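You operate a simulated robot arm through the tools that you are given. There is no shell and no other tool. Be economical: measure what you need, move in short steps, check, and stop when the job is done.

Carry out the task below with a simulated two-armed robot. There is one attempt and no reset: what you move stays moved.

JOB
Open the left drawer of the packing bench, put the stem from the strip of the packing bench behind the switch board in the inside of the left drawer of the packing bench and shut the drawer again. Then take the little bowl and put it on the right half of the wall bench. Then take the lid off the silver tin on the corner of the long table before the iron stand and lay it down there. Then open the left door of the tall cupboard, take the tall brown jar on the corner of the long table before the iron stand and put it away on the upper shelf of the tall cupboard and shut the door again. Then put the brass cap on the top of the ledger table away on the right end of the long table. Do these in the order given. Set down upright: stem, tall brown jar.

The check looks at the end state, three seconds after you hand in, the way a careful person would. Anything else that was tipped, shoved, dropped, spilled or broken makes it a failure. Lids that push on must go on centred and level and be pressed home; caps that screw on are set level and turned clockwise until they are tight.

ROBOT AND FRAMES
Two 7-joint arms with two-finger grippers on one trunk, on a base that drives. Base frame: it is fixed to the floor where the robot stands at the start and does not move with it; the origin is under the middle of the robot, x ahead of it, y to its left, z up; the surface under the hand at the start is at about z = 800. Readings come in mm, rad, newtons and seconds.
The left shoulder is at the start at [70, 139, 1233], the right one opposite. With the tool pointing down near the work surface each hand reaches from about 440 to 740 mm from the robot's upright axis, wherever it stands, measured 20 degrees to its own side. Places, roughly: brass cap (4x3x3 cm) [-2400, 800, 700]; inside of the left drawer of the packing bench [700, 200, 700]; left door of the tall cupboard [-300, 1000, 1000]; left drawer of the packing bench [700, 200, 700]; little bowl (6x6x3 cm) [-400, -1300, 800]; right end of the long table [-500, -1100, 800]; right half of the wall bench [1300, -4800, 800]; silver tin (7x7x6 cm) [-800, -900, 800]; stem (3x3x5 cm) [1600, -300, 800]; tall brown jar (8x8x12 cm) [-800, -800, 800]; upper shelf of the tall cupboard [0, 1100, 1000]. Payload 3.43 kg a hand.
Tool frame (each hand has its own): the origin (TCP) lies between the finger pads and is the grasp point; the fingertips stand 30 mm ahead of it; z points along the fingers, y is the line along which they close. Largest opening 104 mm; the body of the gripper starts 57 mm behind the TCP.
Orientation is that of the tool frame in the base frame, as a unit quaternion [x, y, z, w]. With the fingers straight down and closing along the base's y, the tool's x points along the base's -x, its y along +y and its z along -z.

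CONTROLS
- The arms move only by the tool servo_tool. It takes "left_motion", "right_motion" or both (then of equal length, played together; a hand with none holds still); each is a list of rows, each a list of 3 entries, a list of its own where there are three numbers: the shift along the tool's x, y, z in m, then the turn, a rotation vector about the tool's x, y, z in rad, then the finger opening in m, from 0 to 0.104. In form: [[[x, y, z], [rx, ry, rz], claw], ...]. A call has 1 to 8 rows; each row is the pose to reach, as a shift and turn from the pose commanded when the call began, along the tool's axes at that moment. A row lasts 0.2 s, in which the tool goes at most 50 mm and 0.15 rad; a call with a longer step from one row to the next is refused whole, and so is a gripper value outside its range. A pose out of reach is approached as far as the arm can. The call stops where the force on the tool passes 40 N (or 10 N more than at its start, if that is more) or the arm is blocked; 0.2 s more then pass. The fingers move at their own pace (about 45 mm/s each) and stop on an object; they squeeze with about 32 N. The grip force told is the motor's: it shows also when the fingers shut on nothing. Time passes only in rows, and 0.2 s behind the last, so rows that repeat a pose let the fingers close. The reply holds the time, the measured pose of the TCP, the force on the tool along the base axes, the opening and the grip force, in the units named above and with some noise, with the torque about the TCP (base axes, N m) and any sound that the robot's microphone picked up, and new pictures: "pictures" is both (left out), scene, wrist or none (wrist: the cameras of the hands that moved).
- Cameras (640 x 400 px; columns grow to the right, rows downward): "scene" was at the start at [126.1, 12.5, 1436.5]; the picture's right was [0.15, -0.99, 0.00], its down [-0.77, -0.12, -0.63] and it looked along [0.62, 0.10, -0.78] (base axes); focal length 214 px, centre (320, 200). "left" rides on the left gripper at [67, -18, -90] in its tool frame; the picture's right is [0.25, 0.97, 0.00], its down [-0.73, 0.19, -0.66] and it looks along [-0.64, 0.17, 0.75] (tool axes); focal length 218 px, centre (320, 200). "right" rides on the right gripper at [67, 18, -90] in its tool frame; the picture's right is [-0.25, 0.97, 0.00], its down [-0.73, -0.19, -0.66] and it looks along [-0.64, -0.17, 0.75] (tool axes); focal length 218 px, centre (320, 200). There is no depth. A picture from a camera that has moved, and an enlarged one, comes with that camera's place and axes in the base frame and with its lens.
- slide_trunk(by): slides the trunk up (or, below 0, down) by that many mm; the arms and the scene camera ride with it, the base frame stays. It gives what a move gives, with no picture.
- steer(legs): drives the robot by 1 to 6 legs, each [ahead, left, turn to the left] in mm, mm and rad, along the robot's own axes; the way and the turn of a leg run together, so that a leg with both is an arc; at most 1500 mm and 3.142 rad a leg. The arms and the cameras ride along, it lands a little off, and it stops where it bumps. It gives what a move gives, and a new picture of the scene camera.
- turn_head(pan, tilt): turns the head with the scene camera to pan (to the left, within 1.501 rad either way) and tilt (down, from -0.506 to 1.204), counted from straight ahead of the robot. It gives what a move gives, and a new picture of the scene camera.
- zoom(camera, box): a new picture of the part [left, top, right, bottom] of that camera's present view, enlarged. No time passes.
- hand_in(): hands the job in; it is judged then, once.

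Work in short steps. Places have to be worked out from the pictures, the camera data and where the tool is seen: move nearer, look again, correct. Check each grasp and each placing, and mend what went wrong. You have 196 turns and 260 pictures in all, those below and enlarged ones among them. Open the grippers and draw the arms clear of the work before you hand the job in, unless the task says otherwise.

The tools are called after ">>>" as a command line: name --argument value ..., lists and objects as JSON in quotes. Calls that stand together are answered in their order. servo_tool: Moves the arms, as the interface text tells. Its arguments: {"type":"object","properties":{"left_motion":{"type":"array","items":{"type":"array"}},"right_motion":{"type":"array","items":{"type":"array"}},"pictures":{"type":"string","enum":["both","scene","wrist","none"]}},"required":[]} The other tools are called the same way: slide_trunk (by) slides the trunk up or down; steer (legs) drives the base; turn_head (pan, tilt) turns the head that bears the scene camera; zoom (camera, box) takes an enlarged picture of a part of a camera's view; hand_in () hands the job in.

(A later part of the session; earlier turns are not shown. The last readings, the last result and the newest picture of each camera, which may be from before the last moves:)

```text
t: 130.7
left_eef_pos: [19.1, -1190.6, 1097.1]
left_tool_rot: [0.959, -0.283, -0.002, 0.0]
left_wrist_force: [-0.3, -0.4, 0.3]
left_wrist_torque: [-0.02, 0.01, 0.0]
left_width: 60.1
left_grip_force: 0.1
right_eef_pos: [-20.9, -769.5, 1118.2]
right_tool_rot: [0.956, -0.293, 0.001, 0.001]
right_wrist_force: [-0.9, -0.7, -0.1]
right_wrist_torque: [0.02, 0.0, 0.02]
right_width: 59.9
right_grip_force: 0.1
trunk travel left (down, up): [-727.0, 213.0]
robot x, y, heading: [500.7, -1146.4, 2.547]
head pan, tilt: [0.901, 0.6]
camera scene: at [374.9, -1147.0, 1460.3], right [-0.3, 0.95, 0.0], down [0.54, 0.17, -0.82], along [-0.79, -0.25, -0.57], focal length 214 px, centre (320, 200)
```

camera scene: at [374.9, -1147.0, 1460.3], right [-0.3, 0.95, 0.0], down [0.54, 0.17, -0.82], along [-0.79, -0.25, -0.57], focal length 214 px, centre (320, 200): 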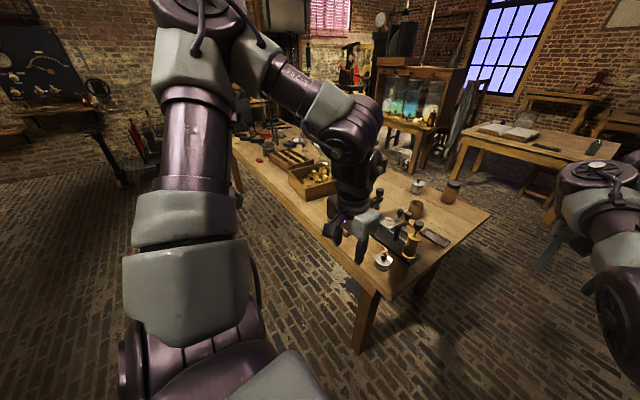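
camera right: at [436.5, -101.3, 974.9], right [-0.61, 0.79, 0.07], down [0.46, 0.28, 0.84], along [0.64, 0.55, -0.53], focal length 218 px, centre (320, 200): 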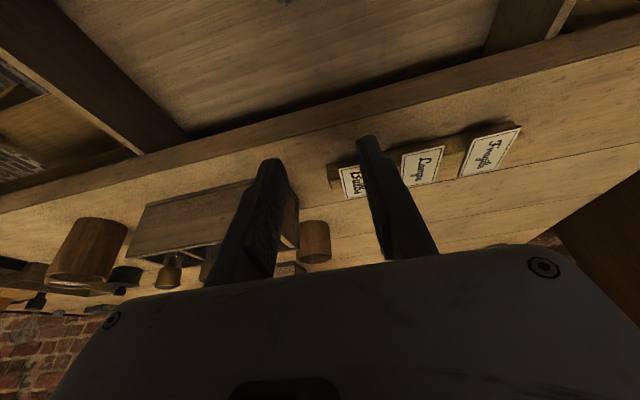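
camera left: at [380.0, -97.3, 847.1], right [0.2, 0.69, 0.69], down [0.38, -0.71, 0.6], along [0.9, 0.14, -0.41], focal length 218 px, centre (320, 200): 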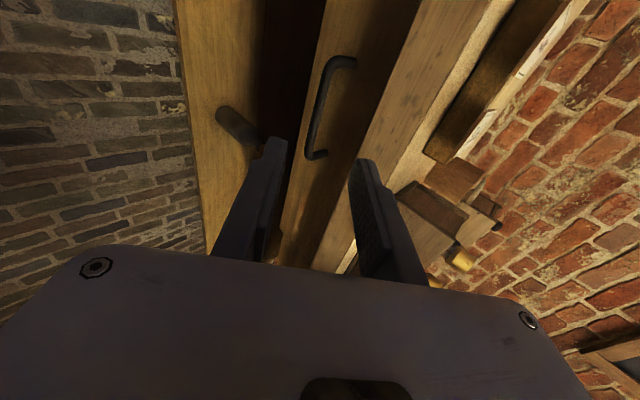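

The silver tin and brown jar stand near the far corner, with the iron stand between. The bowl is hidden behind my left hand, so I drive alongside the table and look for it with the left wrist camera.

>>> steer --legs '[[38, 433, 0]]'

>>> turn_head --pan 0.0 --tilt 0.8

>>> zoom --camera "left" --box '[0, 0, 640, 400]'

```text
t: 133.4
left_eef_pos: [-258.9, -1535.6, 1097.7]
left_tool_rot: [0.96, -0.282, -0.003, -0.001]
left_wrist_force: [0.2, -0.2, -0.7]
left_wrist_torque: [0.01, 0.01, -0.02]
left_width: 60.2
left_grip_force: 0.0
right_eef_pos: [-299.9, -1117.2, 1118.8]
right_tool_rot: [0.956, -0.292, 0.001, 0.001]
right_wrist_force: [-0.6, -0.7, 0.3]
right_wrist_torque: [0.02, -0.01, 0.03]
right_width: 60.1
right_grip_force: 0.1
trunk travel left (down, up): [-727.0, 213.0]
robot x, y, heading: [221.7, -1493.9, 2.548]
head pan, tilt: [0.901, 0.6]
camera scene: at [96.3, -1491.7, 1460.4], right [-0.3, 0.95, 0.0], down [0.54, 0.17, -0.83], along [-0.79, -0.25, -0.56], focal length 214 px, centre (320, 200)
```

scene: 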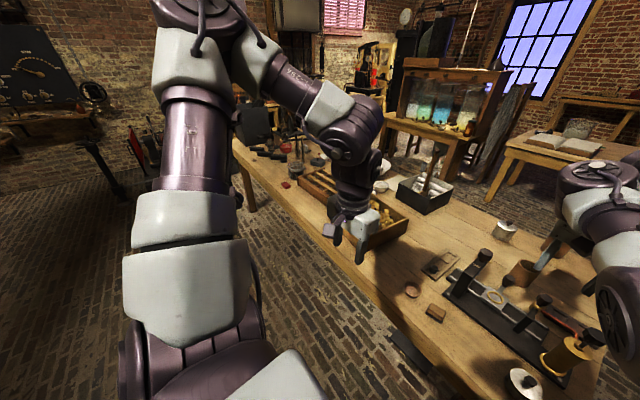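

```text
t: 134.6
left_eef_pos: [-260.7, -1536.1, 1097.8]
left_tool_rot: [0.959, -0.282, -0.003, 0.0]
left_wrist_force: [0.0, -0.4, 0.1]
left_wrist_torque: [0.0, 0.01, 0.0]
left_width: 60.0
left_grip_force: 0.1
right_eef_pos: [-301.2, -1116.3, 1119.1]
right_tool_rot: [0.956, -0.293, 0.001, 0.0]
right_wrist_force: [0.2, 0.0, -1.2]
right_wrist_torque: [-0.01, -0.04, -0.01]
right_width: 59.9
right_grip_force: 0.0
trunk travel left (down, up): [-727.0, 213.0]
robot x, y, heading: [220.0, -1492.8, 2.547]
head pan, tilt: [0.0, 0.799]
camera scene: at [112.9, -1420.8, 1443.4], right [0.56, 0.83, 0.0], down [0.59, -0.4, -0.7], along [-0.58, 0.39, -0.72], focal length 214 px, centre (320, 200)
```

scene: 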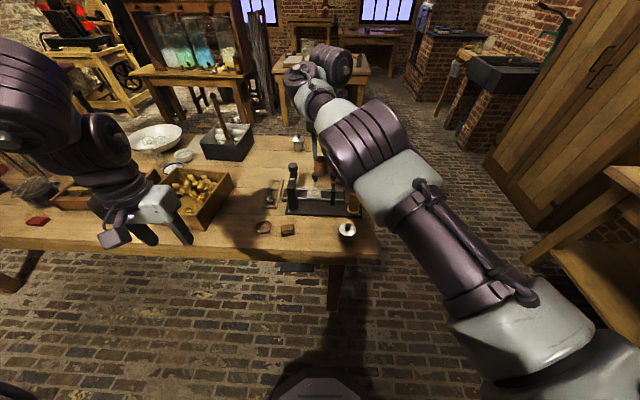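

```text
1.00 times, centred on (320, 200) of left (not enlarged: the box is as wide or as high as the picture)
camera zoom: at [-193.1, -1557.2, 1186.0], right [-0.31, -0.95, 0.0], down [-0.71, 0.23, 0.66], along [-0.63, 0.21, -0.75], focal length 218 px, centre (320, 200)
```

zoom: 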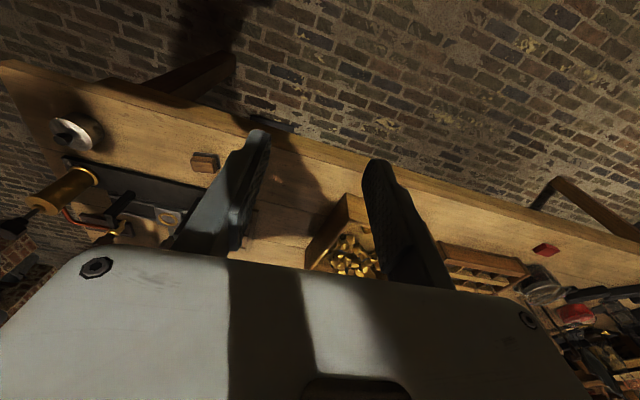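

The little round thing at (263,227) lies at about [-397,-1328], so it's the bowl. I zoom in on it.

>>> zoom --camera "scene" --box '[200, 170, 360, 270]'

```text
4.00 times, centred on (280, 220) of scene
camera zoom: at [112.9, -1420.8, 1443.4], right [0.56, 0.83, 0.0], down [0.59, -0.4, -0.7], along [-0.58, 0.39, -0.72], focal length 858 px, centre (480, 120)
```

zoom: 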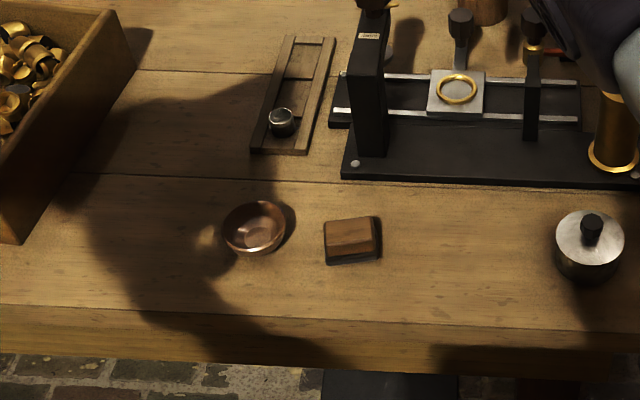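

I bring the left hand above the bowl at z 900 with the fingers opened to 85 mm.

>>> servo_tool --left_motion '[[[-0.032, -0.0145, 0.028], [0, 0, 0], 0.085], [[-0.065, -0.029, 0.056], [0, 0, 0], 0.085], [[-0.097, -0.043, 0.084], [0, 0, 0], 0.085], [[-0.13, -0.058, 0.112], [0, 0, 0], 0.085], [[-0.162, -0.072, 0.14], [0, 0, 0], 0.085], [[-0.194, -0.087, 0.168], [0, 0, 0], 0.085], [[-0.226, -0.101, 0.196], [0, 0, 0], 0.085]]' --pictures "wrist"

```text
t: 136.2
left_eef_pos: [-364.8, -1415.5, 959.0]
left_tool_rot: [0.959, -0.282, -0.003, -0.002]
left_wrist_force: [0.0, -0.4, -1.2]
left_wrist_torque: [0.0, -0.02, 0.0]
left_width: 85.3
left_grip_force: 0.0
left hand out of reach, approached as far as the arm can: row 5, 6, 7
right_eef_pos: [-300.3, -1115.8, 1118.4]
right_tool_rot: [0.956, -0.292, 0.001, 0.0]
right_wrist_force: [-0.9, 0.1, 0.0]
right_wrist_torque: [-0.01, -0.02, -0.01]
right_width: 59.9
right_grip_force: 0.1
trunk travel left (down, up): [-727.0, 213.0]
robot x, y, heading: [220.9, -1492.1, 2.552]
head pan, tilt: [0.0, 0.799]
camera left: at [-298.0, -1436.4, 1046.6], right [-0.31, -0.95, 0.0], down [-0.71, 0.23, 0.66], along [-0.63, 0.21, -0.75], focal length 218 px, centre (320, 200)
```

left: 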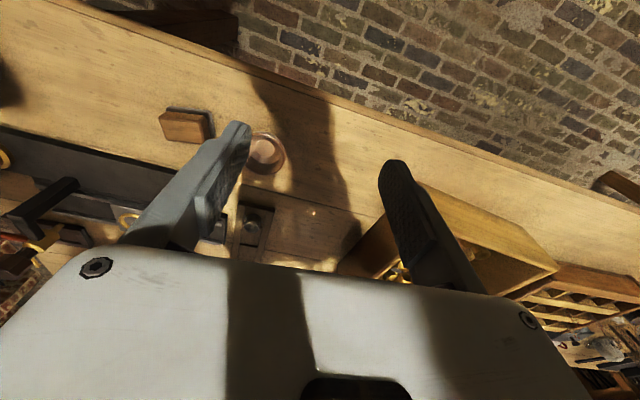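

Bowl position confirmed at about [-399,-1332]. I command the remaining shift again.

>>> servo_tool --left_motion '[[[-0.018, -0.013, 0.0], [0, 0, 0], 0.085], [[-0.036, -0.026, 0.0], [0, 0, 0], 0.085], [[-0.055, -0.04, 0.0], [0, 0, 0], 0.085], [[-0.073, -0.053, 0.0], [0, 0, 0], 0.085], [[-0.073, -0.053, 0.02], [0, 0, 0], 0.085], [[-0.073, -0.053, 0.04], [0, 0, 0], 0.085]]' --pictures "none"

```text
t: 137.6
left_eef_pos: [-373.7, -1412.6, 973.5]
left_tool_rot: [0.959, -0.283, -0.002, -0.001]
left_wrist_force: [0.9, -0.2, 0.4]
left_wrist_torque: [-0.02, -0.02, 0.02]
left_width: 85.1
left_grip_force: 0.1
left hand out of reach, approached as far as the arm can: row 1, 2, 3, 4, 5, 6
right_eef_pos: [-301.0, -1117.6, 1118.6]
right_tool_rot: [0.956, -0.293, 0.001, 0.0]
right_wrist_force: [-0.1, 0.3, 0.3]
right_wrist_torque: [0.01, 0.01, 0.0]
right_width: 60.2
right_grip_force: 0.0
trunk travel left (down, up): [-727.0, 213.0]
robot x, y, heading: [221.1, -1493.5, 2.547]
head pan, tilt: [0.0, 0.799]
```

The left arm reached farther before when the hand was yawed a quarter turn. The bowl is round, so I yaw the hand and approach with the fingers closing fore-aft.

>>> servo_tool --left_motion '[[[0, 0, 0], [0, 0, 0.148], 0.085], [[0, 0, 0], [0, 0, 0.296], 0.085], [[0, 0, 0], [0, 0, 0.444], 0.085], [[0, 0, 0], [0, 0, 0.592], 0.085], [[-0.01, -0.01, 0], [0, 0, 0.74], 0.085], [[-0.03, -0.02, 0], [0, 0, 0.888], 0.085], [[-0.05, -0.035, 0], [0, 0, 1.036], 0.085], [[-0.073, -0.053, 0], [0, 0, 1.184], 0.085]]' --pictures "none"

```text
t: 139.4
left_eef_pos: [-374.7, -1401.0, 998.9]
left_tool_rot: [-0.637, 0.771, 0.004, 0.0]
left_wrist_force: [0.0, -0.1, -0.5]
left_wrist_torque: [-0.01, -0.01, 0.01]
left_width: 84.8
left_grip_force: 0.0
left hand out of reach, approached as far as the arm can: row 5, 6, 7, 8
right_eef_pos: [-301.6, -1117.2, 1118.2]
right_tool_rot: [0.956, -0.293, 0.001, 0.0]
right_wrist_force: [0.8, 0.0, 0.6]
right_wrist_torque: [0.03, 0.02, 0.0]
right_width: 60.0
right_grip_force: 0.1
trunk travel left (down, up): [-727.0, 213.0]
robot x, y, heading: [220.3, -1491.1, 2.547]
head pan, tilt: [0.0, 0.799]
```

The left arm keeps hitting a lateral limit, so I'll use the right hand. I lift the left hand clear and drive left so that the bowl is ahead of the right arm.

>>> servo_tool --left_motion '[[[0, -0.02, -0.03], [0, 0, 0], 0.06], [[0, -0.04, -0.06], [0, 0, 0], 0.06], [[0, -0.06, -0.1], [0, 0, 0], 0.06], [[0.03, -0.09, -0.12], [0, 0, 0], 0.06], [[0.07, -0.11, -0.13], [0, 0, 0], 0.06]]' --pictures "none"

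>>> steer --legs '[[-10, 340, 0]]'

>>> zoom --camera "right" --box '[0, 0, 640, 400]'

```text
t: 140.6
left_eef_pos: [-276.0, -1494.5, 1130.9]
left_tool_rot: [-0.638, 0.77, 0.003, 0.0]
left_wrist_force: [0.2, -0.6, 0.7]
left_wrist_torque: [0.04, 0.01, 0.0]
left_width: 60.3
left_grip_force: 0.0
right_eef_pos: [-300.9, -1119.1, 1119.5]
right_tool_rot: [0.956, -0.292, 0.0, -0.002]
right_wrist_force: [-0.2, -0.1, -0.5]
right_wrist_torque: [0.02, -0.01, -0.01]
right_width: 59.9
right_grip_force: 0.0
trunk travel left (down, up): [-727.0, 213.0]
robot x, y, heading: [220.8, -1494.6, 2.549]
head pan, tilt: [0.0, 0.799]
```

```text
t: 142.8
left_eef_pos: [-459.5, -1780.9, 1130.1]
left_tool_rot: [-0.638, 0.77, 0.002, -0.001]
left_wrist_force: [-0.6, 0.1, 0.4]
left_wrist_torque: [0.02, -0.02, -0.03]
left_width: 59.9
left_grip_force: 0.1
right_eef_pos: [-484.8, -1404.5, 1118.4]
right_tool_rot: [0.956, -0.293, 0.0, 0.001]
right_wrist_force: [0.1, 0.2, -0.1]
right_wrist_torque: [-0.02, 0.01, -0.04]
right_width: 60.1
right_grip_force: 0.0
trunk travel left (down, up): [-727.0, 213.0]
robot x, y, heading: [35.4, -1784.3, 2.548]
head pan, tilt: [0.0, 0.799]
camera scene: at [-70.4, -1709.4, 1443.4], right [0.56, 0.83, 0.0], down [0.59, -0.4, -0.7], along [-0.58, 0.39, -0.72], focal length 214 px, centre (320, 200)
```

scene: 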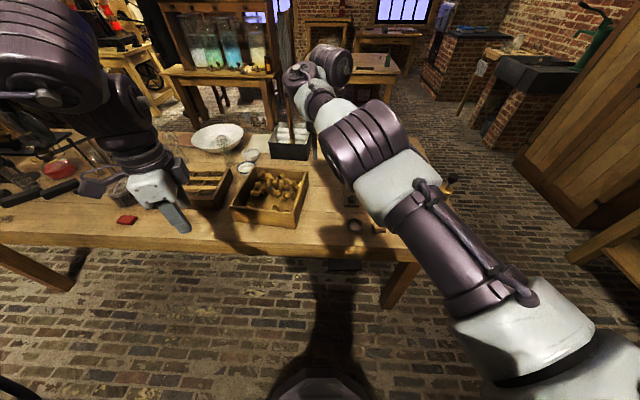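

```text
1.00 times, centred on (320, 200) of right (not enlarged: the box is as wide or as high as the picture)
camera zoom: at [-438.7, -1457.2, 1208.3], right [-0.75, -0.66, 0.0], down [-0.5, 0.57, 0.66], along [-0.43, 0.49, -0.75], focal length 218 px, centre (320, 200)
```

zoom: 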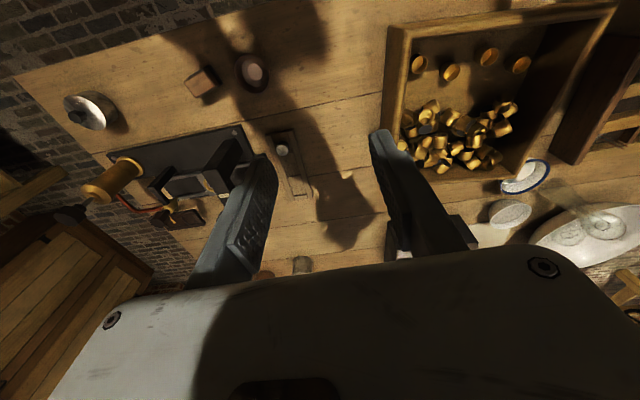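

The right hand is well placed. I move it over the bowl and down to z 900.

>>> servo_tool --right_motion '[[[0.005, -0.018, 0.036], [0, 0, 0], 0.085], [[0.01, -0.036, 0.072], [0, 0, 0], 0.085], [[0.015, -0.054, 0.108], [0, 0, 0], 0.085], [[0.02, -0.072, 0.144], [0, 0, 0], 0.085], [[0.025, -0.09, 0.18], [0, 0, 0], 0.085], [[0.03, -0.107, 0.216], [0, 0, 0], 0.085], [[0.03, -0.107, 0.216], [0, 0, 0], 0.085]]' --pictures "wrist"

```text
t: 144.4
left_eef_pos: [-461.2, -1784.2, 1130.1]
left_tool_rot: [-0.638, 0.77, 0.002, -0.001]
left_wrist_force: [0.4, -1.2, 0.2]
left_wrist_torque: [0.04, -0.02, 0.04]
left_width: 60.2
left_grip_force: 0.1
right_eef_pos: [-425.1, -1319.6, 901.6]
right_tool_rot: [0.956, -0.293, 0.0, -0.003]
right_wrist_force: [0.2, 0.1, -0.1]
right_wrist_torque: [0.05, 0.02, -0.04]
right_width: 85.0
right_grip_force: 0.0
right hand out of reach, approached as far as the arm can: row 2, 3, 4, 5, 6, 7
trunk travel left (down, up): [-727.0, 213.0]
robot x, y, heading: [37.9, -1784.1, 2.547]
head pan, tilt: [0.0, 0.799]
camera right: at [-379.6, -1371.6, 990.8], right [-0.75, -0.66, 0.0], down [-0.5, 0.57, 0.66], along [-0.43, 0.5, -0.75], focal length 218 px, centre (320, 200)
```

right: 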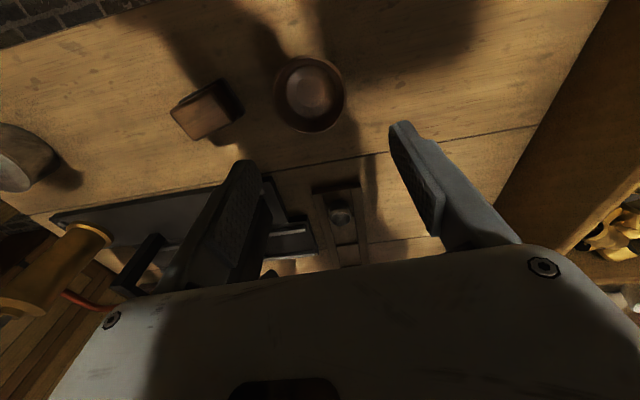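

The bowl lies 24 mm nearer than the TCP. I correct that with the base, then check.

>>> steer --legs '[[-24, 0, 0]]'

>>> slide_trunk --by -35

>>> zoom --camera "right" --box '[0, 0, 640, 400]'

```text
t: 145.2
left_eef_pos: [-446.4, -1791.4, 1127.8]
left_tool_rot: [-0.637, 0.771, 0.001, 0.0]
left_wrist_force: [-0.7, 0.4, -0.1]
left_wrist_torque: [-0.04, -0.05, 0.02]
left_width: 59.9
left_grip_force: 0.0
right_eef_pos: [-409.3, -1327.4, 897.5]
right_tool_rot: [0.956, -0.293, 0.003, 0.001]
right_wrist_force: [-0.3, 0.3, 0.2]
right_wrist_torque: [-0.01, -0.03, 0.02]
right_width: 85.0
right_grip_force: 0.0
trunk travel left (down, up): [-727.0, 213.0]
robot x, y, heading: [55.1, -1796.4, 2.544]
head pan, tilt: [0.0, 0.799]
camera scene: at [-57.6, -1719.4, 1442.6], right [0.56, 0.83, 0.0], down [0.6, -0.4, -0.69], along [-0.57, 0.39, -0.72], focal length 214 px, centre (320, 200)
```

scene: 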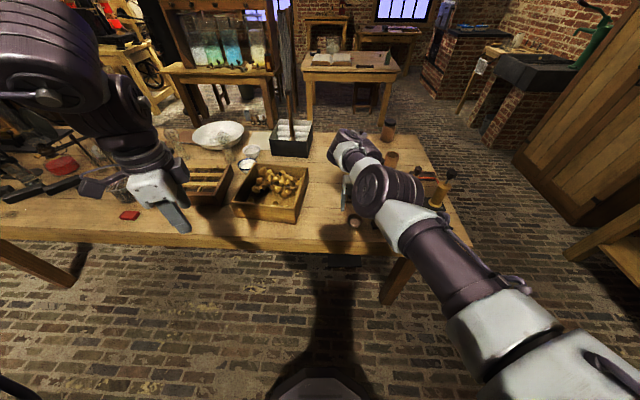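

```text
t: 146.0
left_eef_pos: [-441.1, -1795.1, 1096.4]
left_tool_rot: [-0.638, 0.77, 0.002, 0.0]
left_wrist_force: [0.7, 0.3, -0.6]
left_wrist_torque: [0.0, -0.02, -0.01]
left_width: 59.9
left_grip_force: 0.0
right_eef_pos: [-405.1, -1329.5, 866.0]
right_tool_rot: [0.956, -0.293, 0.0, 0.0]
right_wrist_force: [0.4, 0.1, 0.1]
right_wrist_torque: [0.03, -0.01, 0.01]
right_width: 85.2
right_grip_force: 0.1
trunk travel left (down, up): [-692.0, 248.0]
robot x, y, heading: [53.7, -1795.9, 2.546]
head pan, tilt: [0.0, 0.799]
```

```text
1.00 times, centred on (320, 200) of right (not enlarged: the box is as wide or as high as the picture)
camera zoom: at [-359.7, -1382.4, 956.1], right [-0.75, -0.66, 0.0], down [-0.5, 0.57, 0.66], along [-0.43, 0.49, -0.75], focal length 218 px, centre (320, 200)
```

zoom: 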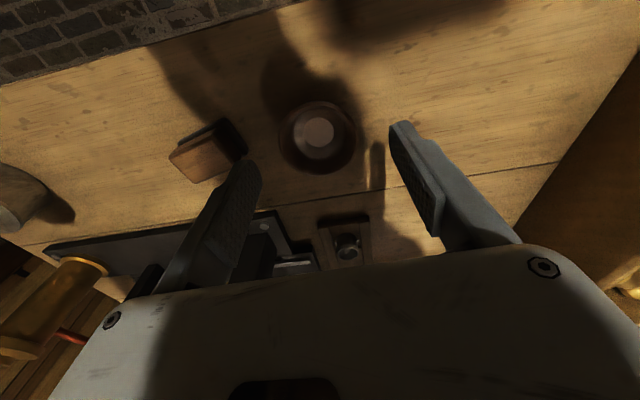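

The block right of the bowl is close to the right finger's path, so I yaw the hand 45° to keep both fingers clear of it, keeping the TCP over the bowl.

>>> servo_tool --right_motion '[[[0.002, 0, 0], [0, 0, -0.14], 0.085], [[0.003, 0, 0], [0, 0, -0.28], 0.085], [[0.004, 0.0, 0], [0, 0, -0.42], 0.085], [[0.005, 0.001, 0], [0, 0, -0.56], 0.085], [[0.005, 0.001, 0], [0, 0, -0.7], 0.085], [[0.005, 0.001, 0], [0, 0, -0.8], 0.085]]' --pictures "wrist"

```text
t: 147.4
left_eef_pos: [-442.7, -1793.4, 1094.8]
left_tool_rot: [-0.638, 0.77, 0.001, 0.0]
left_wrist_force: [1.4, 0.4, 0.0]
left_wrist_torque: [-0.01, -0.01, 0.05]
left_width: 59.9
left_grip_force: 0.0
right_eef_pos: [-408.1, -1329.6, 865.9]
right_tool_rot: [0.995, 0.104, 0.001, 0.001]
right_wrist_force: [-0.8, 0.2, 0.6]
right_wrist_torque: [-0.02, 0.03, 0.01]
right_width: 85.1
right_grip_force: 0.1
right hand out of reach, approached as far as the arm can: row 1, 5, 6
trunk travel left (down, up): [-692.0, 248.0]
robot x, y, heading: [55.1, -1795.0, 2.546]
head pan, tilt: [0.0, 0.799]
camera right: at [-338.7, -1333.7, 955.6], right [-0.05, -1.0, 0.0], down [-0.75, 0.04, 0.66], along [-0.65, 0.03, -0.76], focal length 218 px, centre (320, 200)
```

right: 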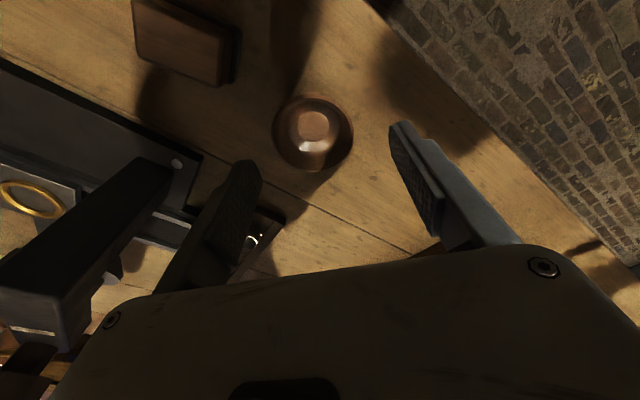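

The yaw gives clear space on both sides. I nudge the base 7 mm back and 8 mm right, then lower with the trunk.

>>> steer --legs '[[-7, -8, 0]]'

>>> slide_trunk --by -26

>>> zoom --camera "right" --box '[0, 0, 640, 400]'

```text
t: 148.2
left_eef_pos: [-434.5, -1791.8, 1094.1]
left_tool_rot: [-0.639, 0.769, 0.001, 0.001]
left_wrist_force: [-0.8, -0.3, 0.5]
left_wrist_torque: [0.03, -0.03, 0.03]
left_width: 59.8
left_grip_force: 0.1
right_eef_pos: [-398.9, -1328.5, 864.7]
right_tool_rot: [0.995, 0.103, 0.002, 0.0]
right_wrist_force: [-0.4, -0.2, -0.4]
right_wrist_torque: [0.0, -0.01, 0.0]
right_width: 84.9
right_grip_force: 0.0
trunk travel left (down, up): [-692.0, 248.0]
robot x, y, heading: [65.1, -1791.4, 2.549]
head pan, tilt: [0.0, 0.799]
camera scene: at [-45.2, -1721.3, 1408.1], right [0.56, 0.83, 0.0], down [0.6, -0.4, -0.7], along [-0.58, 0.39, -0.72], focal length 214 px, centre (320, 200)
```

scene: 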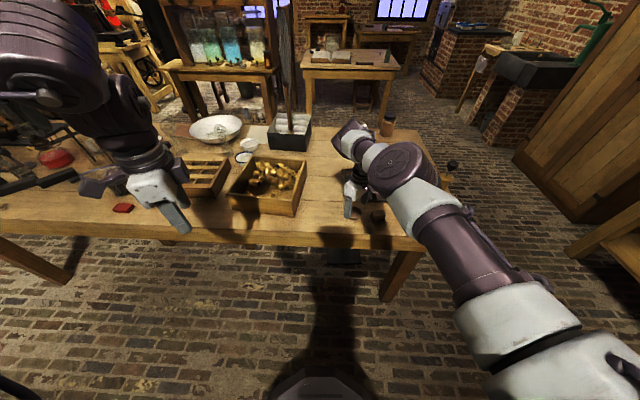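

```text
t: 148.9
left_eef_pos: [-430.4, -1792.3, 1069.7]
left_tool_rot: [-0.639, 0.769, 0.003, -0.001]
left_wrist_force: [0.3, 0.5, -0.6]
left_wrist_torque: [0.0, 0.02, 0.01]
left_width: 59.8
left_grip_force: 0.0
right_eef_pos: [-397.0, -1328.0, 839.8]
right_tool_rot: [0.995, 0.103, 0.001, 0.001]
right_wrist_force: [0.6, -0.2, -0.1]
right_wrist_torque: [0.01, 0.04, 0.0]
right_width: 84.8
right_grip_force: 0.1
trunk travel left (down, up): [-666.0, 274.0]
robot x, y, heading: [66.2, -1793.0, 2.547]
head pan, tilt: [0.0, 0.799]
```

```text
1.00 times, centred on (320, 200) of right (not enlarged: the box is as wide or as high as the picture)
camera zoom: at [-327.8, -1331.4, 929.8], right [-0.05, -1.0, 0.0], down [-0.75, 0.04, 0.66], along [-0.66, 0.03, -0.75], focal length 218 px, centre (320, 200)
```

zoom: 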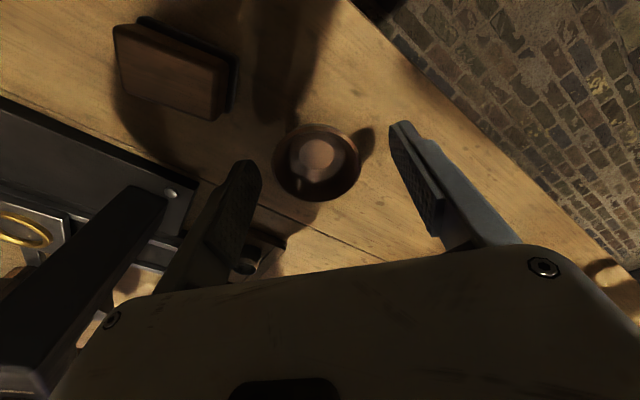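

The bowl is between the fingers, so I close on it and watch the width.

>>> servo_tool --right_motion '[[[0.006, 0, 0], [0, 0, 0], 0.085], [[0.006, 0, 0], [0, 0, 0], 0.065], [[0.006, 0, 0], [0, 0, 0], 0.045], [[0.006, 0, 0], [0, 0, 0], 0.04], [[0.006, 0, 0], [0, 0, 0], 0.04]]' --pictures "wrist"

```text
t: 150.1
left_eef_pos: [-431.9, -1790.4, 1068.8]
left_tool_rot: [-0.638, 0.77, 0.002, 0.0]
left_wrist_force: [0.8, -0.6, 0.7]
left_wrist_torque: [-0.02, 0.04, -0.01]
left_width: 60.2
left_grip_force: 0.1
right_eef_pos: [-392.9, -1325.4, 840.0]
right_tool_rot: [0.995, 0.103, 0.002, 0.002]
right_wrist_force: [0.5, 0.2, 0.7]
right_wrist_torque: [0.01, -0.03, 0.01]
right_width: 40.0
right_grip_force: 0.1
trunk travel left (down, up): [-666.0, 274.0]
robot x, y, heading: [66.4, -1796.4, 2.545]
head pan, tilt: [0.0, 0.799]
camera right: at [-323.4, -1329.4, 929.6], right [-0.05, -1.0, 0.0], down [-0.76, 0.04, 0.65], along [-0.65, 0.03, -0.76], focal length 218 px, centre (320, 200)
```

right: 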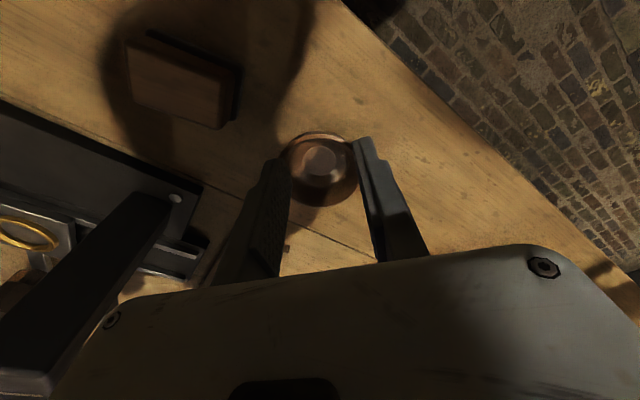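

The fingers closed on nothing: triangulating again, the bowl sits lower, rim at z≈797 and table at ≈770, and it's centred at [-405,-1326]. I reopen, shift 12 mm forward and go lower.

>>> servo_tool --right_motion '[[[0, 0, -0.005], [0, 0, 0], 0.06], [[0, 0, -0.005], [0, 0, 0], 0.085], [[-0.006, 0, -0.005], [0, 0, 0], 0.085], [[-0.012, 0.0, 0], [0, 0, 0], 0.085]]' --pictures "none"

>>> slide_trunk --by -24

>>> zoom --camera "right" --box '[0, 0, 640, 400]'

```text
t: 151.1
left_eef_pos: [-432.9, -1792.1, 1069.9]
left_tool_rot: [-0.638, 0.77, 0.002, -0.001]
left_wrist_force: [-0.4, 0.2, -0.3]
left_wrist_torque: [0.02, 0.01, 0.0]
left_width: 60.0
left_grip_force: 0.1
right_eef_pos: [-402.9, -1328.1, 840.0]
right_tool_rot: [0.995, 0.103, 0.0, 0.0]
right_wrist_force: [0.2, -0.5, 0.5]
right_wrist_torque: [0.01, -0.03, -0.02]
right_width: 85.0
right_grip_force: 0.1
right hand out of reach, approached as far as the arm can: row 1
trunk travel left (down, up): [-666.0, 274.0]
robot x, y, heading: [65.0, -1795.2, 2.545]
head pan, tilt: [0.0, 0.799]
```

```text
t: 151.8
left_eef_pos: [-430.6, -1792.7, 1044.6]
left_tool_rot: [-0.639, 0.769, 0.003, -0.001]
left_wrist_force: [-0.7, -0.9, -0.3]
left_wrist_torque: [0.01, -0.01, 0.01]
left_width: 60.0
left_grip_force: 0.0
right_eef_pos: [-403.2, -1327.4, 816.3]
right_tool_rot: [0.995, 0.104, 0.001, 0.001]
right_wrist_force: [0.0, -0.1, 2.0]
right_wrist_torque: [0.12, 0.02, 0.02]
right_width: 85.1
right_grip_force: 0.1
trunk travel left (down, up): [-642.0, 298.0]
robot x, y, heading: [65.1, -1797.2, 2.543]
head pan, tilt: [0.0, 0.799]
```

```text
1.00 times, centred on (320, 200) of right (not enlarged: the box is as wide or as high as the picture)
camera zoom: at [-334.3, -1331.8, 905.9], right [-0.05, -1.0, 0.0], down [-0.75, 0.04, 0.66], along [-0.65, 0.03, -0.76], focal length 218 px, centre (320, 200)
```

zoom: 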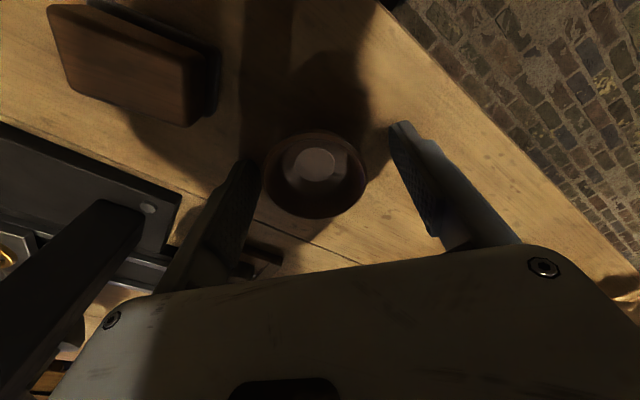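

The bowl is properly between the fingers now, 60 mm wide with its rim about 10 mm above the tips. I lower 8 mm more and close.

>>> slide_trunk --by -8

>>> servo_tool --right_motion '[[[0, 0, 0], [0, 0, 0], 0.07], [[0, 0, 0], [0, 0, 0], 0.055], [[0, 0, 0], [0, 0, 0], 0.045], [[0, 0, 0], [0, 0, 0], 0.04], [[0, 0, 0], [0, 0, 0], 0.04]]' --pictures "wrist"

```text
t: 152.5
left_eef_pos: [-429.2, -1790.8, 1039.7]
left_tool_rot: [-0.637, 0.77, 0.005, -0.002]
left_wrist_force: [0.0, 0.4, 0.5]
left_wrist_torque: [-0.03, -0.04, 0.01]
left_width: 60.0
left_grip_force: 0.0
right_eef_pos: [-403.3, -1327.6, 815.3]
right_tool_rot: [0.995, 0.101, -0.004, -0.001]
right_wrist_force: [8.5, -3.8, 22.4]
right_wrist_torque: [-1.1, -0.7, 0.11]
right_width: 83.1
right_grip_force: 0.1
trunk travel left (down, up): [-635.0, 305.0]
robot x, y, heading: [68.2, -1792.9, 2.545]
head pan, tilt: [0.0, 0.799]
stopped: the force on the tool passed its limit at 41 N (the readings are from after the stop); the commanded pose is now the measured one
```

```text
t: 153.7
left_eef_pos: [-431.5, -1791.8, 1036.8]
left_tool_rot: [-0.639, 0.77, 0.002, -0.002]
left_wrist_force: [0.4, -0.8, 0.2]
left_wrist_torque: [0.01, 0.0, -0.01]
left_width: 60.1
left_grip_force: 0.0
right_eef_pos: [-405.0, -1326.4, 811.3]
right_tool_rot: [0.995, 0.103, -0.001, 0.0]
right_wrist_force: [0.2, -0.8, 0.1]
right_wrist_torque: [0.02, 0.0, -0.01]
right_width: 58.6
right_grip_force: 31.9
trunk travel left (down, up): [-635.0, 305.0]
robot x, y, heading: [67.4, -1793.4, 2.54]
head pan, tilt: [0.0, 0.799]
camera right: at [-335.7, -1331.2, 900.8], right [-0.05, -1.0, 0.0], down [-0.75, 0.04, 0.66], along [-0.66, 0.03, -0.75], focal length 218 px, centre (320, 200)
```

right: 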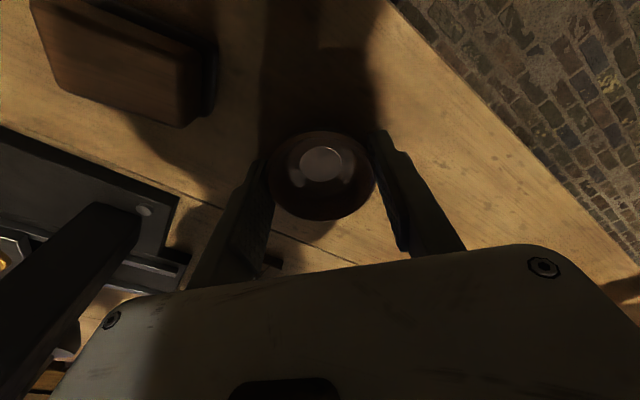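

The bowl is gripped at 58.6 mm. I lift with the trunk and check both the bowl and the neighbours the finger brushed.

>>> slide_trunk --by 150

>>> zoom --camera "right" --box '[0, 0, 640, 400]'

>>> turn_head --pan -0.2 --tilt 0.75

```text
t: 155.4
left_eef_pos: [-432.6, -1791.5, 1186.8]
left_tool_rot: [-0.638, 0.77, 0.003, -0.001]
left_wrist_force: [0.1, -1.2, -0.3]
left_wrist_torque: [0.0, -0.02, 0.02]
left_width: 59.7
left_grip_force: 0.2
right_eef_pos: [-405.4, -1327.1, 962.5]
right_tool_rot: [0.995, 0.102, 0.0, 0.0]
right_wrist_force: [0.2, -0.7, -0.1]
right_wrist_torque: [-0.03, -0.01, -0.02]
right_width: 58.4
right_grip_force: 32.0
trunk travel left (down, up): [-785.0, 155.0]
robot x, y, heading: [64.7, -1797.6, 2.548]
head pan, tilt: [0.0, 0.799]
```

```text
1.00 times, centred on (320, 200) of right (not enlarged: the box is as wide or as high as the picture)
camera zoom: at [-336.0, -1331.4, 1050.9], right [-0.05, -1.0, 0.0], down [-0.75, 0.04, 0.66], along [-0.66, 0.03, -0.75], focal length 218 px, centre (320, 200)
```

zoom: 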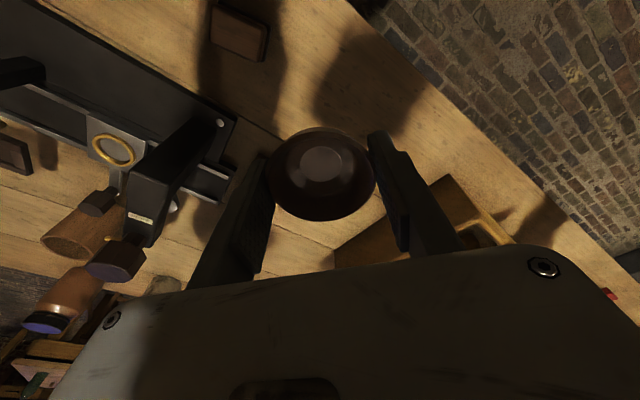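

```text
t: 156.2
left_eef_pos: [-430.9, -1791.5, 1189.3]
left_tool_rot: [-0.638, 0.77, 0.002, 0.0]
left_wrist_force: [-1.1, 0.3, -0.1]
left_wrist_torque: [0.01, -0.03, -0.04]
left_width: 60.1
left_grip_force: 0.2
right_eef_pos: [-404.7, -1326.7, 961.5]
right_tool_rot: [0.995, 0.102, -0.002, -0.001]
right_wrist_force: [0.1, 0.1, 0.1]
right_wrist_torque: [0.02, 0.01, 0.0]
right_width: 58.6
right_grip_force: 32.0
trunk travel left (down, up): [-785.0, 155.0]
robot x, y, heading: [66.6, -1794.7, 2.545]
head pan, tilt: [-0.201, 0.75]
camera scene: at [-33.5, -1706.6, 1505.0], right [0.71, 0.7, 0.0], down [0.48, -0.49, -0.73], along [-0.51, 0.52, -0.68], focal length 214 px, centre (320, 200)
```

scene: 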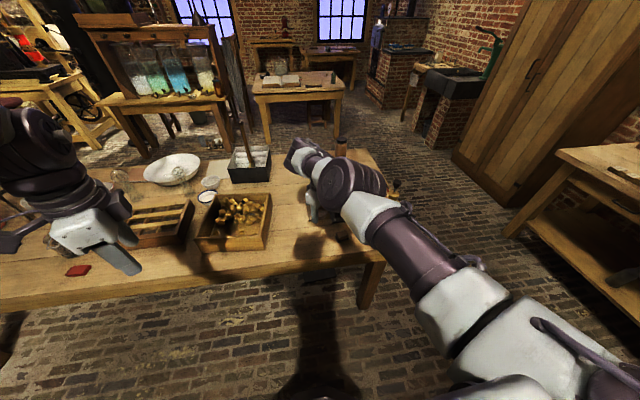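

I have the bowl. I back away from the table and look toward the wall bench.

>>> steer --legs '[[-500, 0, 0]]'

>>> turn_head --pan 1.5 --tilt 0.3

>>> turn_head --pan -0.3 --tilt 0.5

```text
t: 159.1
left_eef_pos: [-12.7, -2074.2, 1186.3]
left_tool_rot: [-0.635, 0.772, 0.002, 0.0]
left_wrist_force: [-0.5, -0.4, -0.2]
left_wrist_torque: [0.0, 0.0, 0.0]
left_width: 59.8
left_grip_force: 0.0
right_eef_pos: [15.6, -1610.1, 961.8]
right_tool_rot: [0.995, 0.099, 0.0, 0.0]
right_wrist_force: [0.0, -0.3, -1.2]
right_wrist_torque: [-0.01, -0.02, 0.0]
right_width: 58.5
right_grip_force: 32.2
trunk travel left (down, up): [-785.0, 155.0]
robot x, y, heading: [486.9, -2079.1, 2.542]
head pan, tilt: [-0.201, 0.75]
camera scene: at [385.7, -1990.9, 1504.8], right [0.72, 0.7, 0.0], down [0.48, -0.49, -0.73], along [-0.51, 0.52, -0.68], focal length 214 px, centre (320, 200)
```

scene: 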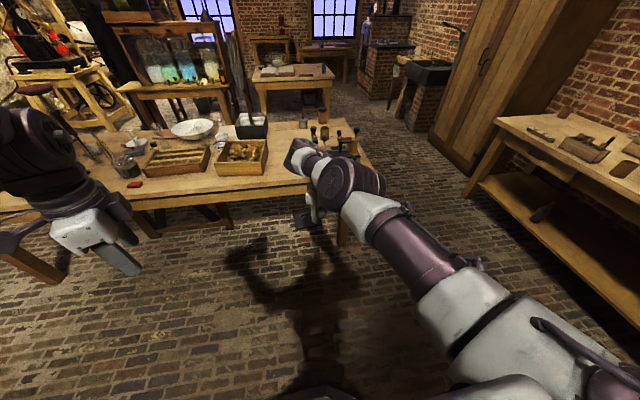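

```text
t: 160.9
left_eef_pos: [-12.6, -2074.4, 1188.0]
left_tool_rot: [-0.636, 0.772, 0.002, 0.0]
left_wrist_force: [-1.4, 0.0, -0.9]
left_wrist_torque: [0.0, 0.0, -0.01]
left_width: 60.2
left_grip_force: 0.0
right_eef_pos: [17.3, -1610.7, 961.1]
right_tool_rot: [0.995, 0.1, -0.001, -0.001]
right_wrist_force: [0.2, -0.7, -1.1]
right_wrist_torque: [-0.04, -0.01, -0.01]
right_width: 58.4
right_grip_force: 31.9
trunk travel left (down, up): [-785.0, 155.0]
robot x, y, heading: [488.4, -2080.4, 2.544]
head pan, tilt: [1.499, 0.3]
camera scene: at [386.3, -2124.1, 1545.4], right [-0.78, 0.62, 0.0], down [0.18, 0.23, -0.96], along [-0.59, -0.75, -0.3], focal length 214 px, centre (320, 200)
```

scene: 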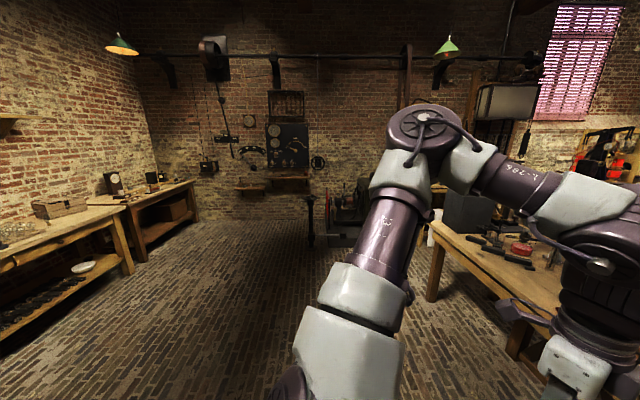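

```text
t: 162.7
left_eef_pos: [-11.4, -2074.3, 1187.6]
left_tool_rot: [-0.637, 0.771, 0.001, 0.0]
left_wrist_force: [-1.1, -0.6, -0.1]
left_wrist_torque: [-0.05, -0.03, 0.01]
left_width: 60.0
left_grip_force: 0.0
right_eef_pos: [17.2, -1610.8, 961.8]
right_tool_rot: [0.995, 0.1, -0.002, -0.002]
right_wrist_force: [0.4, -0.1, 0.1]
right_wrist_torque: [0.03, 0.0, 0.0]
right_width: 58.6
right_grip_force: 31.7
trunk travel left (down, up): [-785.0, 155.0]
robot x, y, heading: [487.5, -2076.4, 2.546]
head pan, tilt: [-0.3, 0.499]
camera scene: at [387.9, -1979.9, 1527.0], right [0.78, 0.62, 0.0], down [0.3, -0.37, -0.88], along [-0.55, 0.69, -0.48], focal length 214 px, centre (320, 200)
```

scene: 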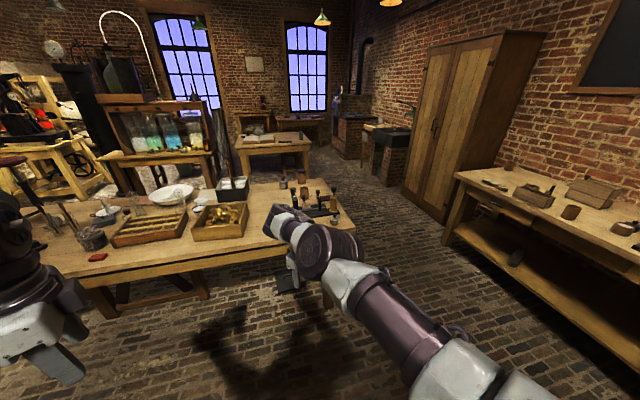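

The wall bench is along the left wall, its right half at [1300,-4800], and I'll face it with heading about -0.65. I turn around here and drive over the clear floor.

>>> steer --legs '[[0, 0, 3.09], [0, -1000, 0], [500, -600, 0]]'

>>> turn_head --pan 0.0 --tilt 0.5

```text
t: 178.8
left_eef_pos: [395.2, -3682.9, 1187.1]
left_tool_rot: [0.796, 0.605, 0.001, 0.002]
left_wrist_force: [-0.2, 0.4, 0.6]
left_wrist_torque: [-0.05, 0.02, -0.02]
left_width: 60.0
left_grip_force: 0.1
right_eef_pos: [330.4, -4143.3, 962.0]
right_tool_rot: [-0.061, 0.998, 0.0, 0.001]
right_wrist_force: [-0.7, 0.1, -0.4]
right_wrist_torque: [0.0, 0.0, 0.0]
right_width: 58.2
right_grip_force: 31.7
trunk travel left (down, up): [-785.0, 155.0]
robot x, y, heading: [-99.9, -3636.4, -0.677]
head pan, tilt: [-0.3, 0.499]
camera scene: at [-8.4, -3744.4, 1527.0], right [-0.83, -0.56, 0.0], down [-0.27, 0.4, -0.88], along [0.49, -0.73, -0.48], focal length 214 px, centre (320, 200)
```

scene: 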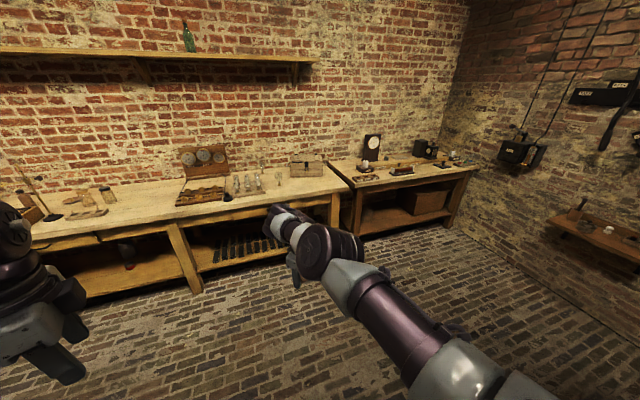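

```text
t: 179.6
left_eef_pos: [396.7, -3683.9, 1187.9]
left_tool_rot: [0.796, 0.605, 0.0, 0.002]
left_wrist_force: [-0.1, 0.2, 0.3]
left_wrist_torque: [-0.03, 0.02, 0.01]
left_width: 60.3
left_grip_force: 0.2
right_eef_pos: [331.2, -4144.8, 961.5]
right_tool_rot: [-0.06, 0.998, 0.0, 0.002]
right_wrist_force: [0.1, 1.1, -0.1]
right_wrist_torque: [-0.01, 0.02, -0.02]
right_width: 58.5
right_grip_force: 32.5
trunk travel left (down, up): [-785.0, 155.0]
robot x, y, heading: [-98.1, -3638.9, -0.678]
head pan, tilt: [0.0, 0.499]
camera scene: at [11.8, -3727.4, 1526.9], right [-0.63, -0.78, 0.0], down [-0.37, 0.3, -0.88], along [0.68, -0.55, -0.48], focal length 214 px, centre (320, 200)
```

scene: 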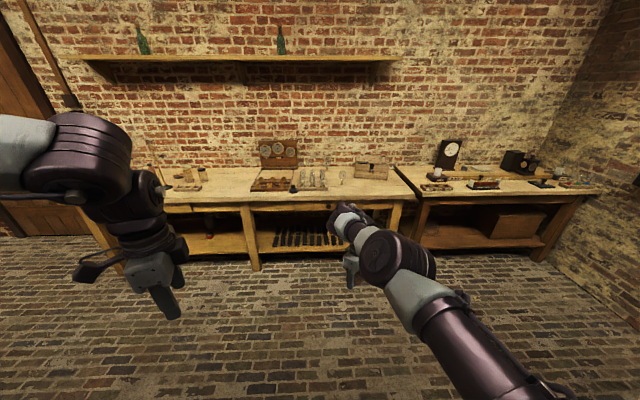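

I zoom in on the wall bench's right half to find a free spot.

>>> zoom --camera "scene" --box '[150, 120, 430, 280]'

```text
2.29 times, centred on (290, 200) of scene
camera zoom: at [11.8, -3727.4, 1526.9], right [-0.63, -0.78, 0.0], down [-0.37, 0.3, -0.88], along [0.68, -0.55, -0.48], focal length 490 px, centre (389, 200)
```

zoom: 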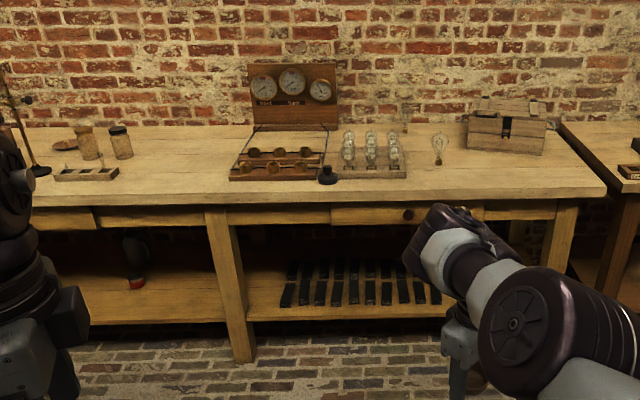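

There's a free spot near the front of the right half, between the lone bulb and the chest, at about [963,-4940]. I drive to bring the right hand near it.

>>> steer --legs '[[0, -255, 0.05], [850, 0, 0]]'

>>> turn_head --pan -0.1 --tilt 0.75

>>> zoom --camera "right" --box '[0, 0, 640, 400]'

```text
t: 185.6
left_eef_pos: [951.2, -4338.2, 1187.3]
left_tool_rot: [0.774, 0.633, 0.001, 0.003]
left_wrist_force: [0.2, -0.3, -0.3]
left_wrist_torque: [0.0, -0.02, -0.01]
left_width: 60.4
left_grip_force: 0.0
right_eef_pos: [916.8, -4801.8, 962.8]
right_tool_rot: [-0.096, 0.995, -0.001, 0.001]
right_wrist_force: [0.2, 0.7, -0.9]
right_wrist_torque: [0.0, 0.03, 0.04]
right_width: 58.1
right_grip_force: 32.2
trunk travel left (down, up): [-785.0, 155.0]
robot x, y, heading: [452.1, -4330.7, -0.606]
head pan, tilt: [0.0, 0.499]
camera scene: at [570.3, -4408.7, 1527.1], right [-0.57, -0.82, 0.0], down [-0.39, 0.27, -0.88], along [0.72, -0.5, -0.48], focal length 214 px, centre (320, 200)
```

scene: 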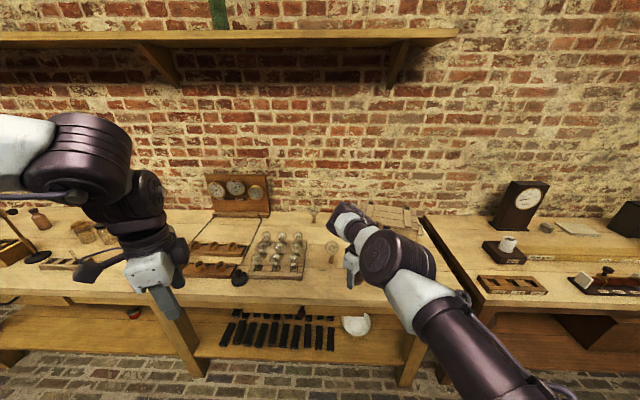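

```text
t: 186.3
left_eef_pos: [951.8, -4338.6, 1186.2]
left_tool_rot: [0.775, 0.632, 0.0, 0.002]
left_wrist_force: [0.0, 0.3, -0.1]
left_wrist_torque: [0.0, -0.03, -0.04]
left_width: 60.2
left_grip_force: 0.1
right_eef_pos: [918.4, -4802.8, 962.0]
right_tool_rot: [-0.096, 0.995, -0.001, 0.001]
right_wrist_force: [-0.2, 0.0, -0.7]
right_wrist_torque: [0.0, 0.02, 0.03]
right_width: 57.8
right_grip_force: 32.1
trunk travel left (down, up): [-785.0, 155.0]
robot x, y, heading: [454.9, -4331.2, -0.608]
head pan, tilt: [-0.099, 0.75]
camera scene: at [559.6, -4411.3, 1505.0], right [-0.65, -0.76, 0.0], down [-0.52, 0.44, -0.73], along [0.56, -0.48, -0.68], focal length 214 px, centre (320, 200)
```

scene: 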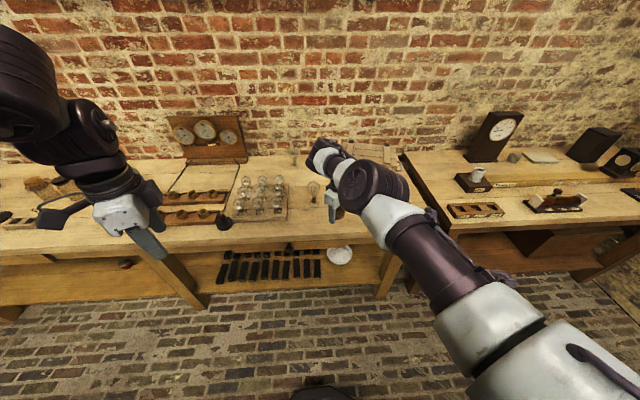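

```text
1.00 times, centred on (320, 200) of right (not enlarged: the box is as wide or as high as the picture)
camera zoom: at [848.5, -4799.0, 1050.8], right [0.06, 1.0, 0.0], down [0.75, -0.05, 0.66], along [0.66, -0.04, -0.75], focal length 218 px, centre (320, 200)
```

zoom: 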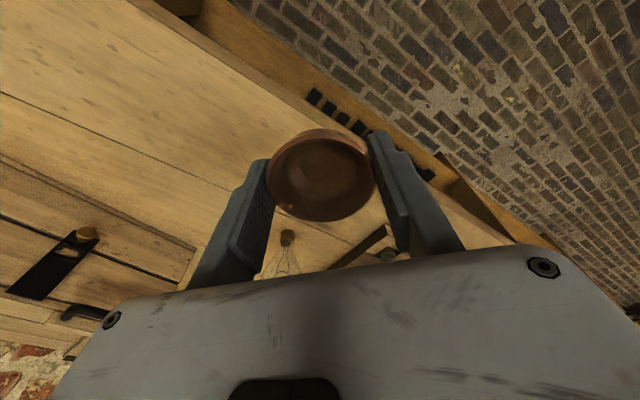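

The area to the right of the bulb is clear. I drive 145 mm ahead and 91 mm right to put the bowl over it, then lower.

>>> steer --legs '[[145, -91, 0]]'

>>> slide_trunk --by -85

>>> zoom --camera "right" --box '[0, 0, 640, 400]'

```text
t: 187.8
left_eef_pos: [1015.1, -4495.6, 1187.7]
left_tool_rot: [0.775, 0.632, 0.001, 0.002]
left_wrist_force: [0.7, 0.2, -0.3]
left_wrist_torque: [-0.01, 0.01, -0.04]
left_width: 59.9
left_grip_force: 0.1
right_eef_pos: [983.2, -4959.7, 962.9]
right_tool_rot: [-0.095, 0.995, -0.002, 0.003]
right_wrist_force: [-0.3, 0.6, -0.6]
right_wrist_torque: [-0.02, 0.0, 0.02]
right_width: 58.2
right_grip_force: 32.3
trunk travel left (down, up): [-785.0, 155.0]
robot x, y, heading: [520.5, -4486.2, -0.607]
head pan, tilt: [-0.099, 0.75]
camera scene: at [623.2, -4566.7, 1505.4], right [-0.65, -0.76, 0.0], down [-0.52, 0.44, -0.73], along [0.56, -0.48, -0.68], focal length 214 px, centre (320, 200)
```

scene: 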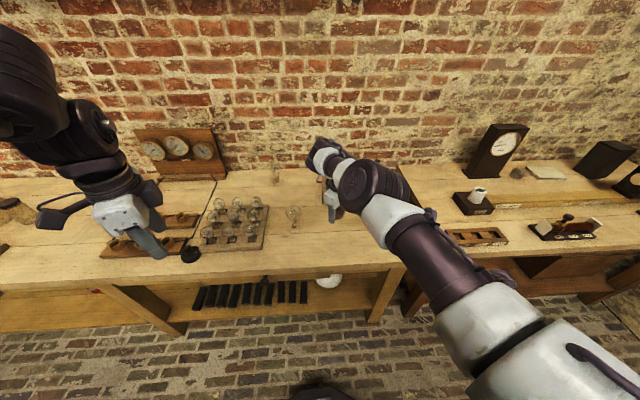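

```text
t: 189.0
left_eef_pos: [1016.8, -4497.7, 1101.8]
left_tool_rot: [0.775, 0.632, 0.0, 0.002]
left_wrist_force: [-1.1, -0.5, 0.5]
left_wrist_torque: [0.01, -0.02, -0.01]
left_width: 60.0
left_grip_force: 0.1
right_eef_pos: [983.0, -4961.7, 877.8]
right_tool_rot: [-0.096, 0.995, 0.0, 0.002]
right_wrist_force: [-0.3, -0.2, -0.7]
right_wrist_torque: [0.04, -0.04, 0.0]
right_width: 58.3
right_grip_force: 31.8
trunk travel left (down, up): [-700.0, 240.0]
robot x, y, heading: [520.3, -4486.0, -0.61]
head pan, tilt: [-0.099, 0.75]
```

```text
1.00 times, centred on (320, 200) of right (not enlarged: the box is as wide or as high as the picture)
camera zoom: at [913.6, -4957.5, 966.2], right [0.06, 1.0, 0.0], down [0.75, -0.05, 0.66], along [0.66, -0.04, -0.75], focal length 218 px, centre (320, 200)
```

zoom: 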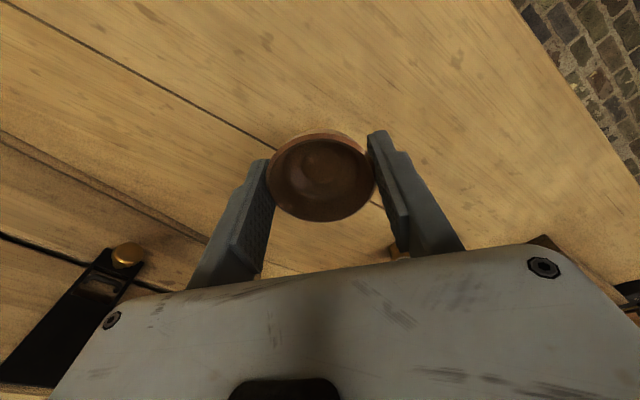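

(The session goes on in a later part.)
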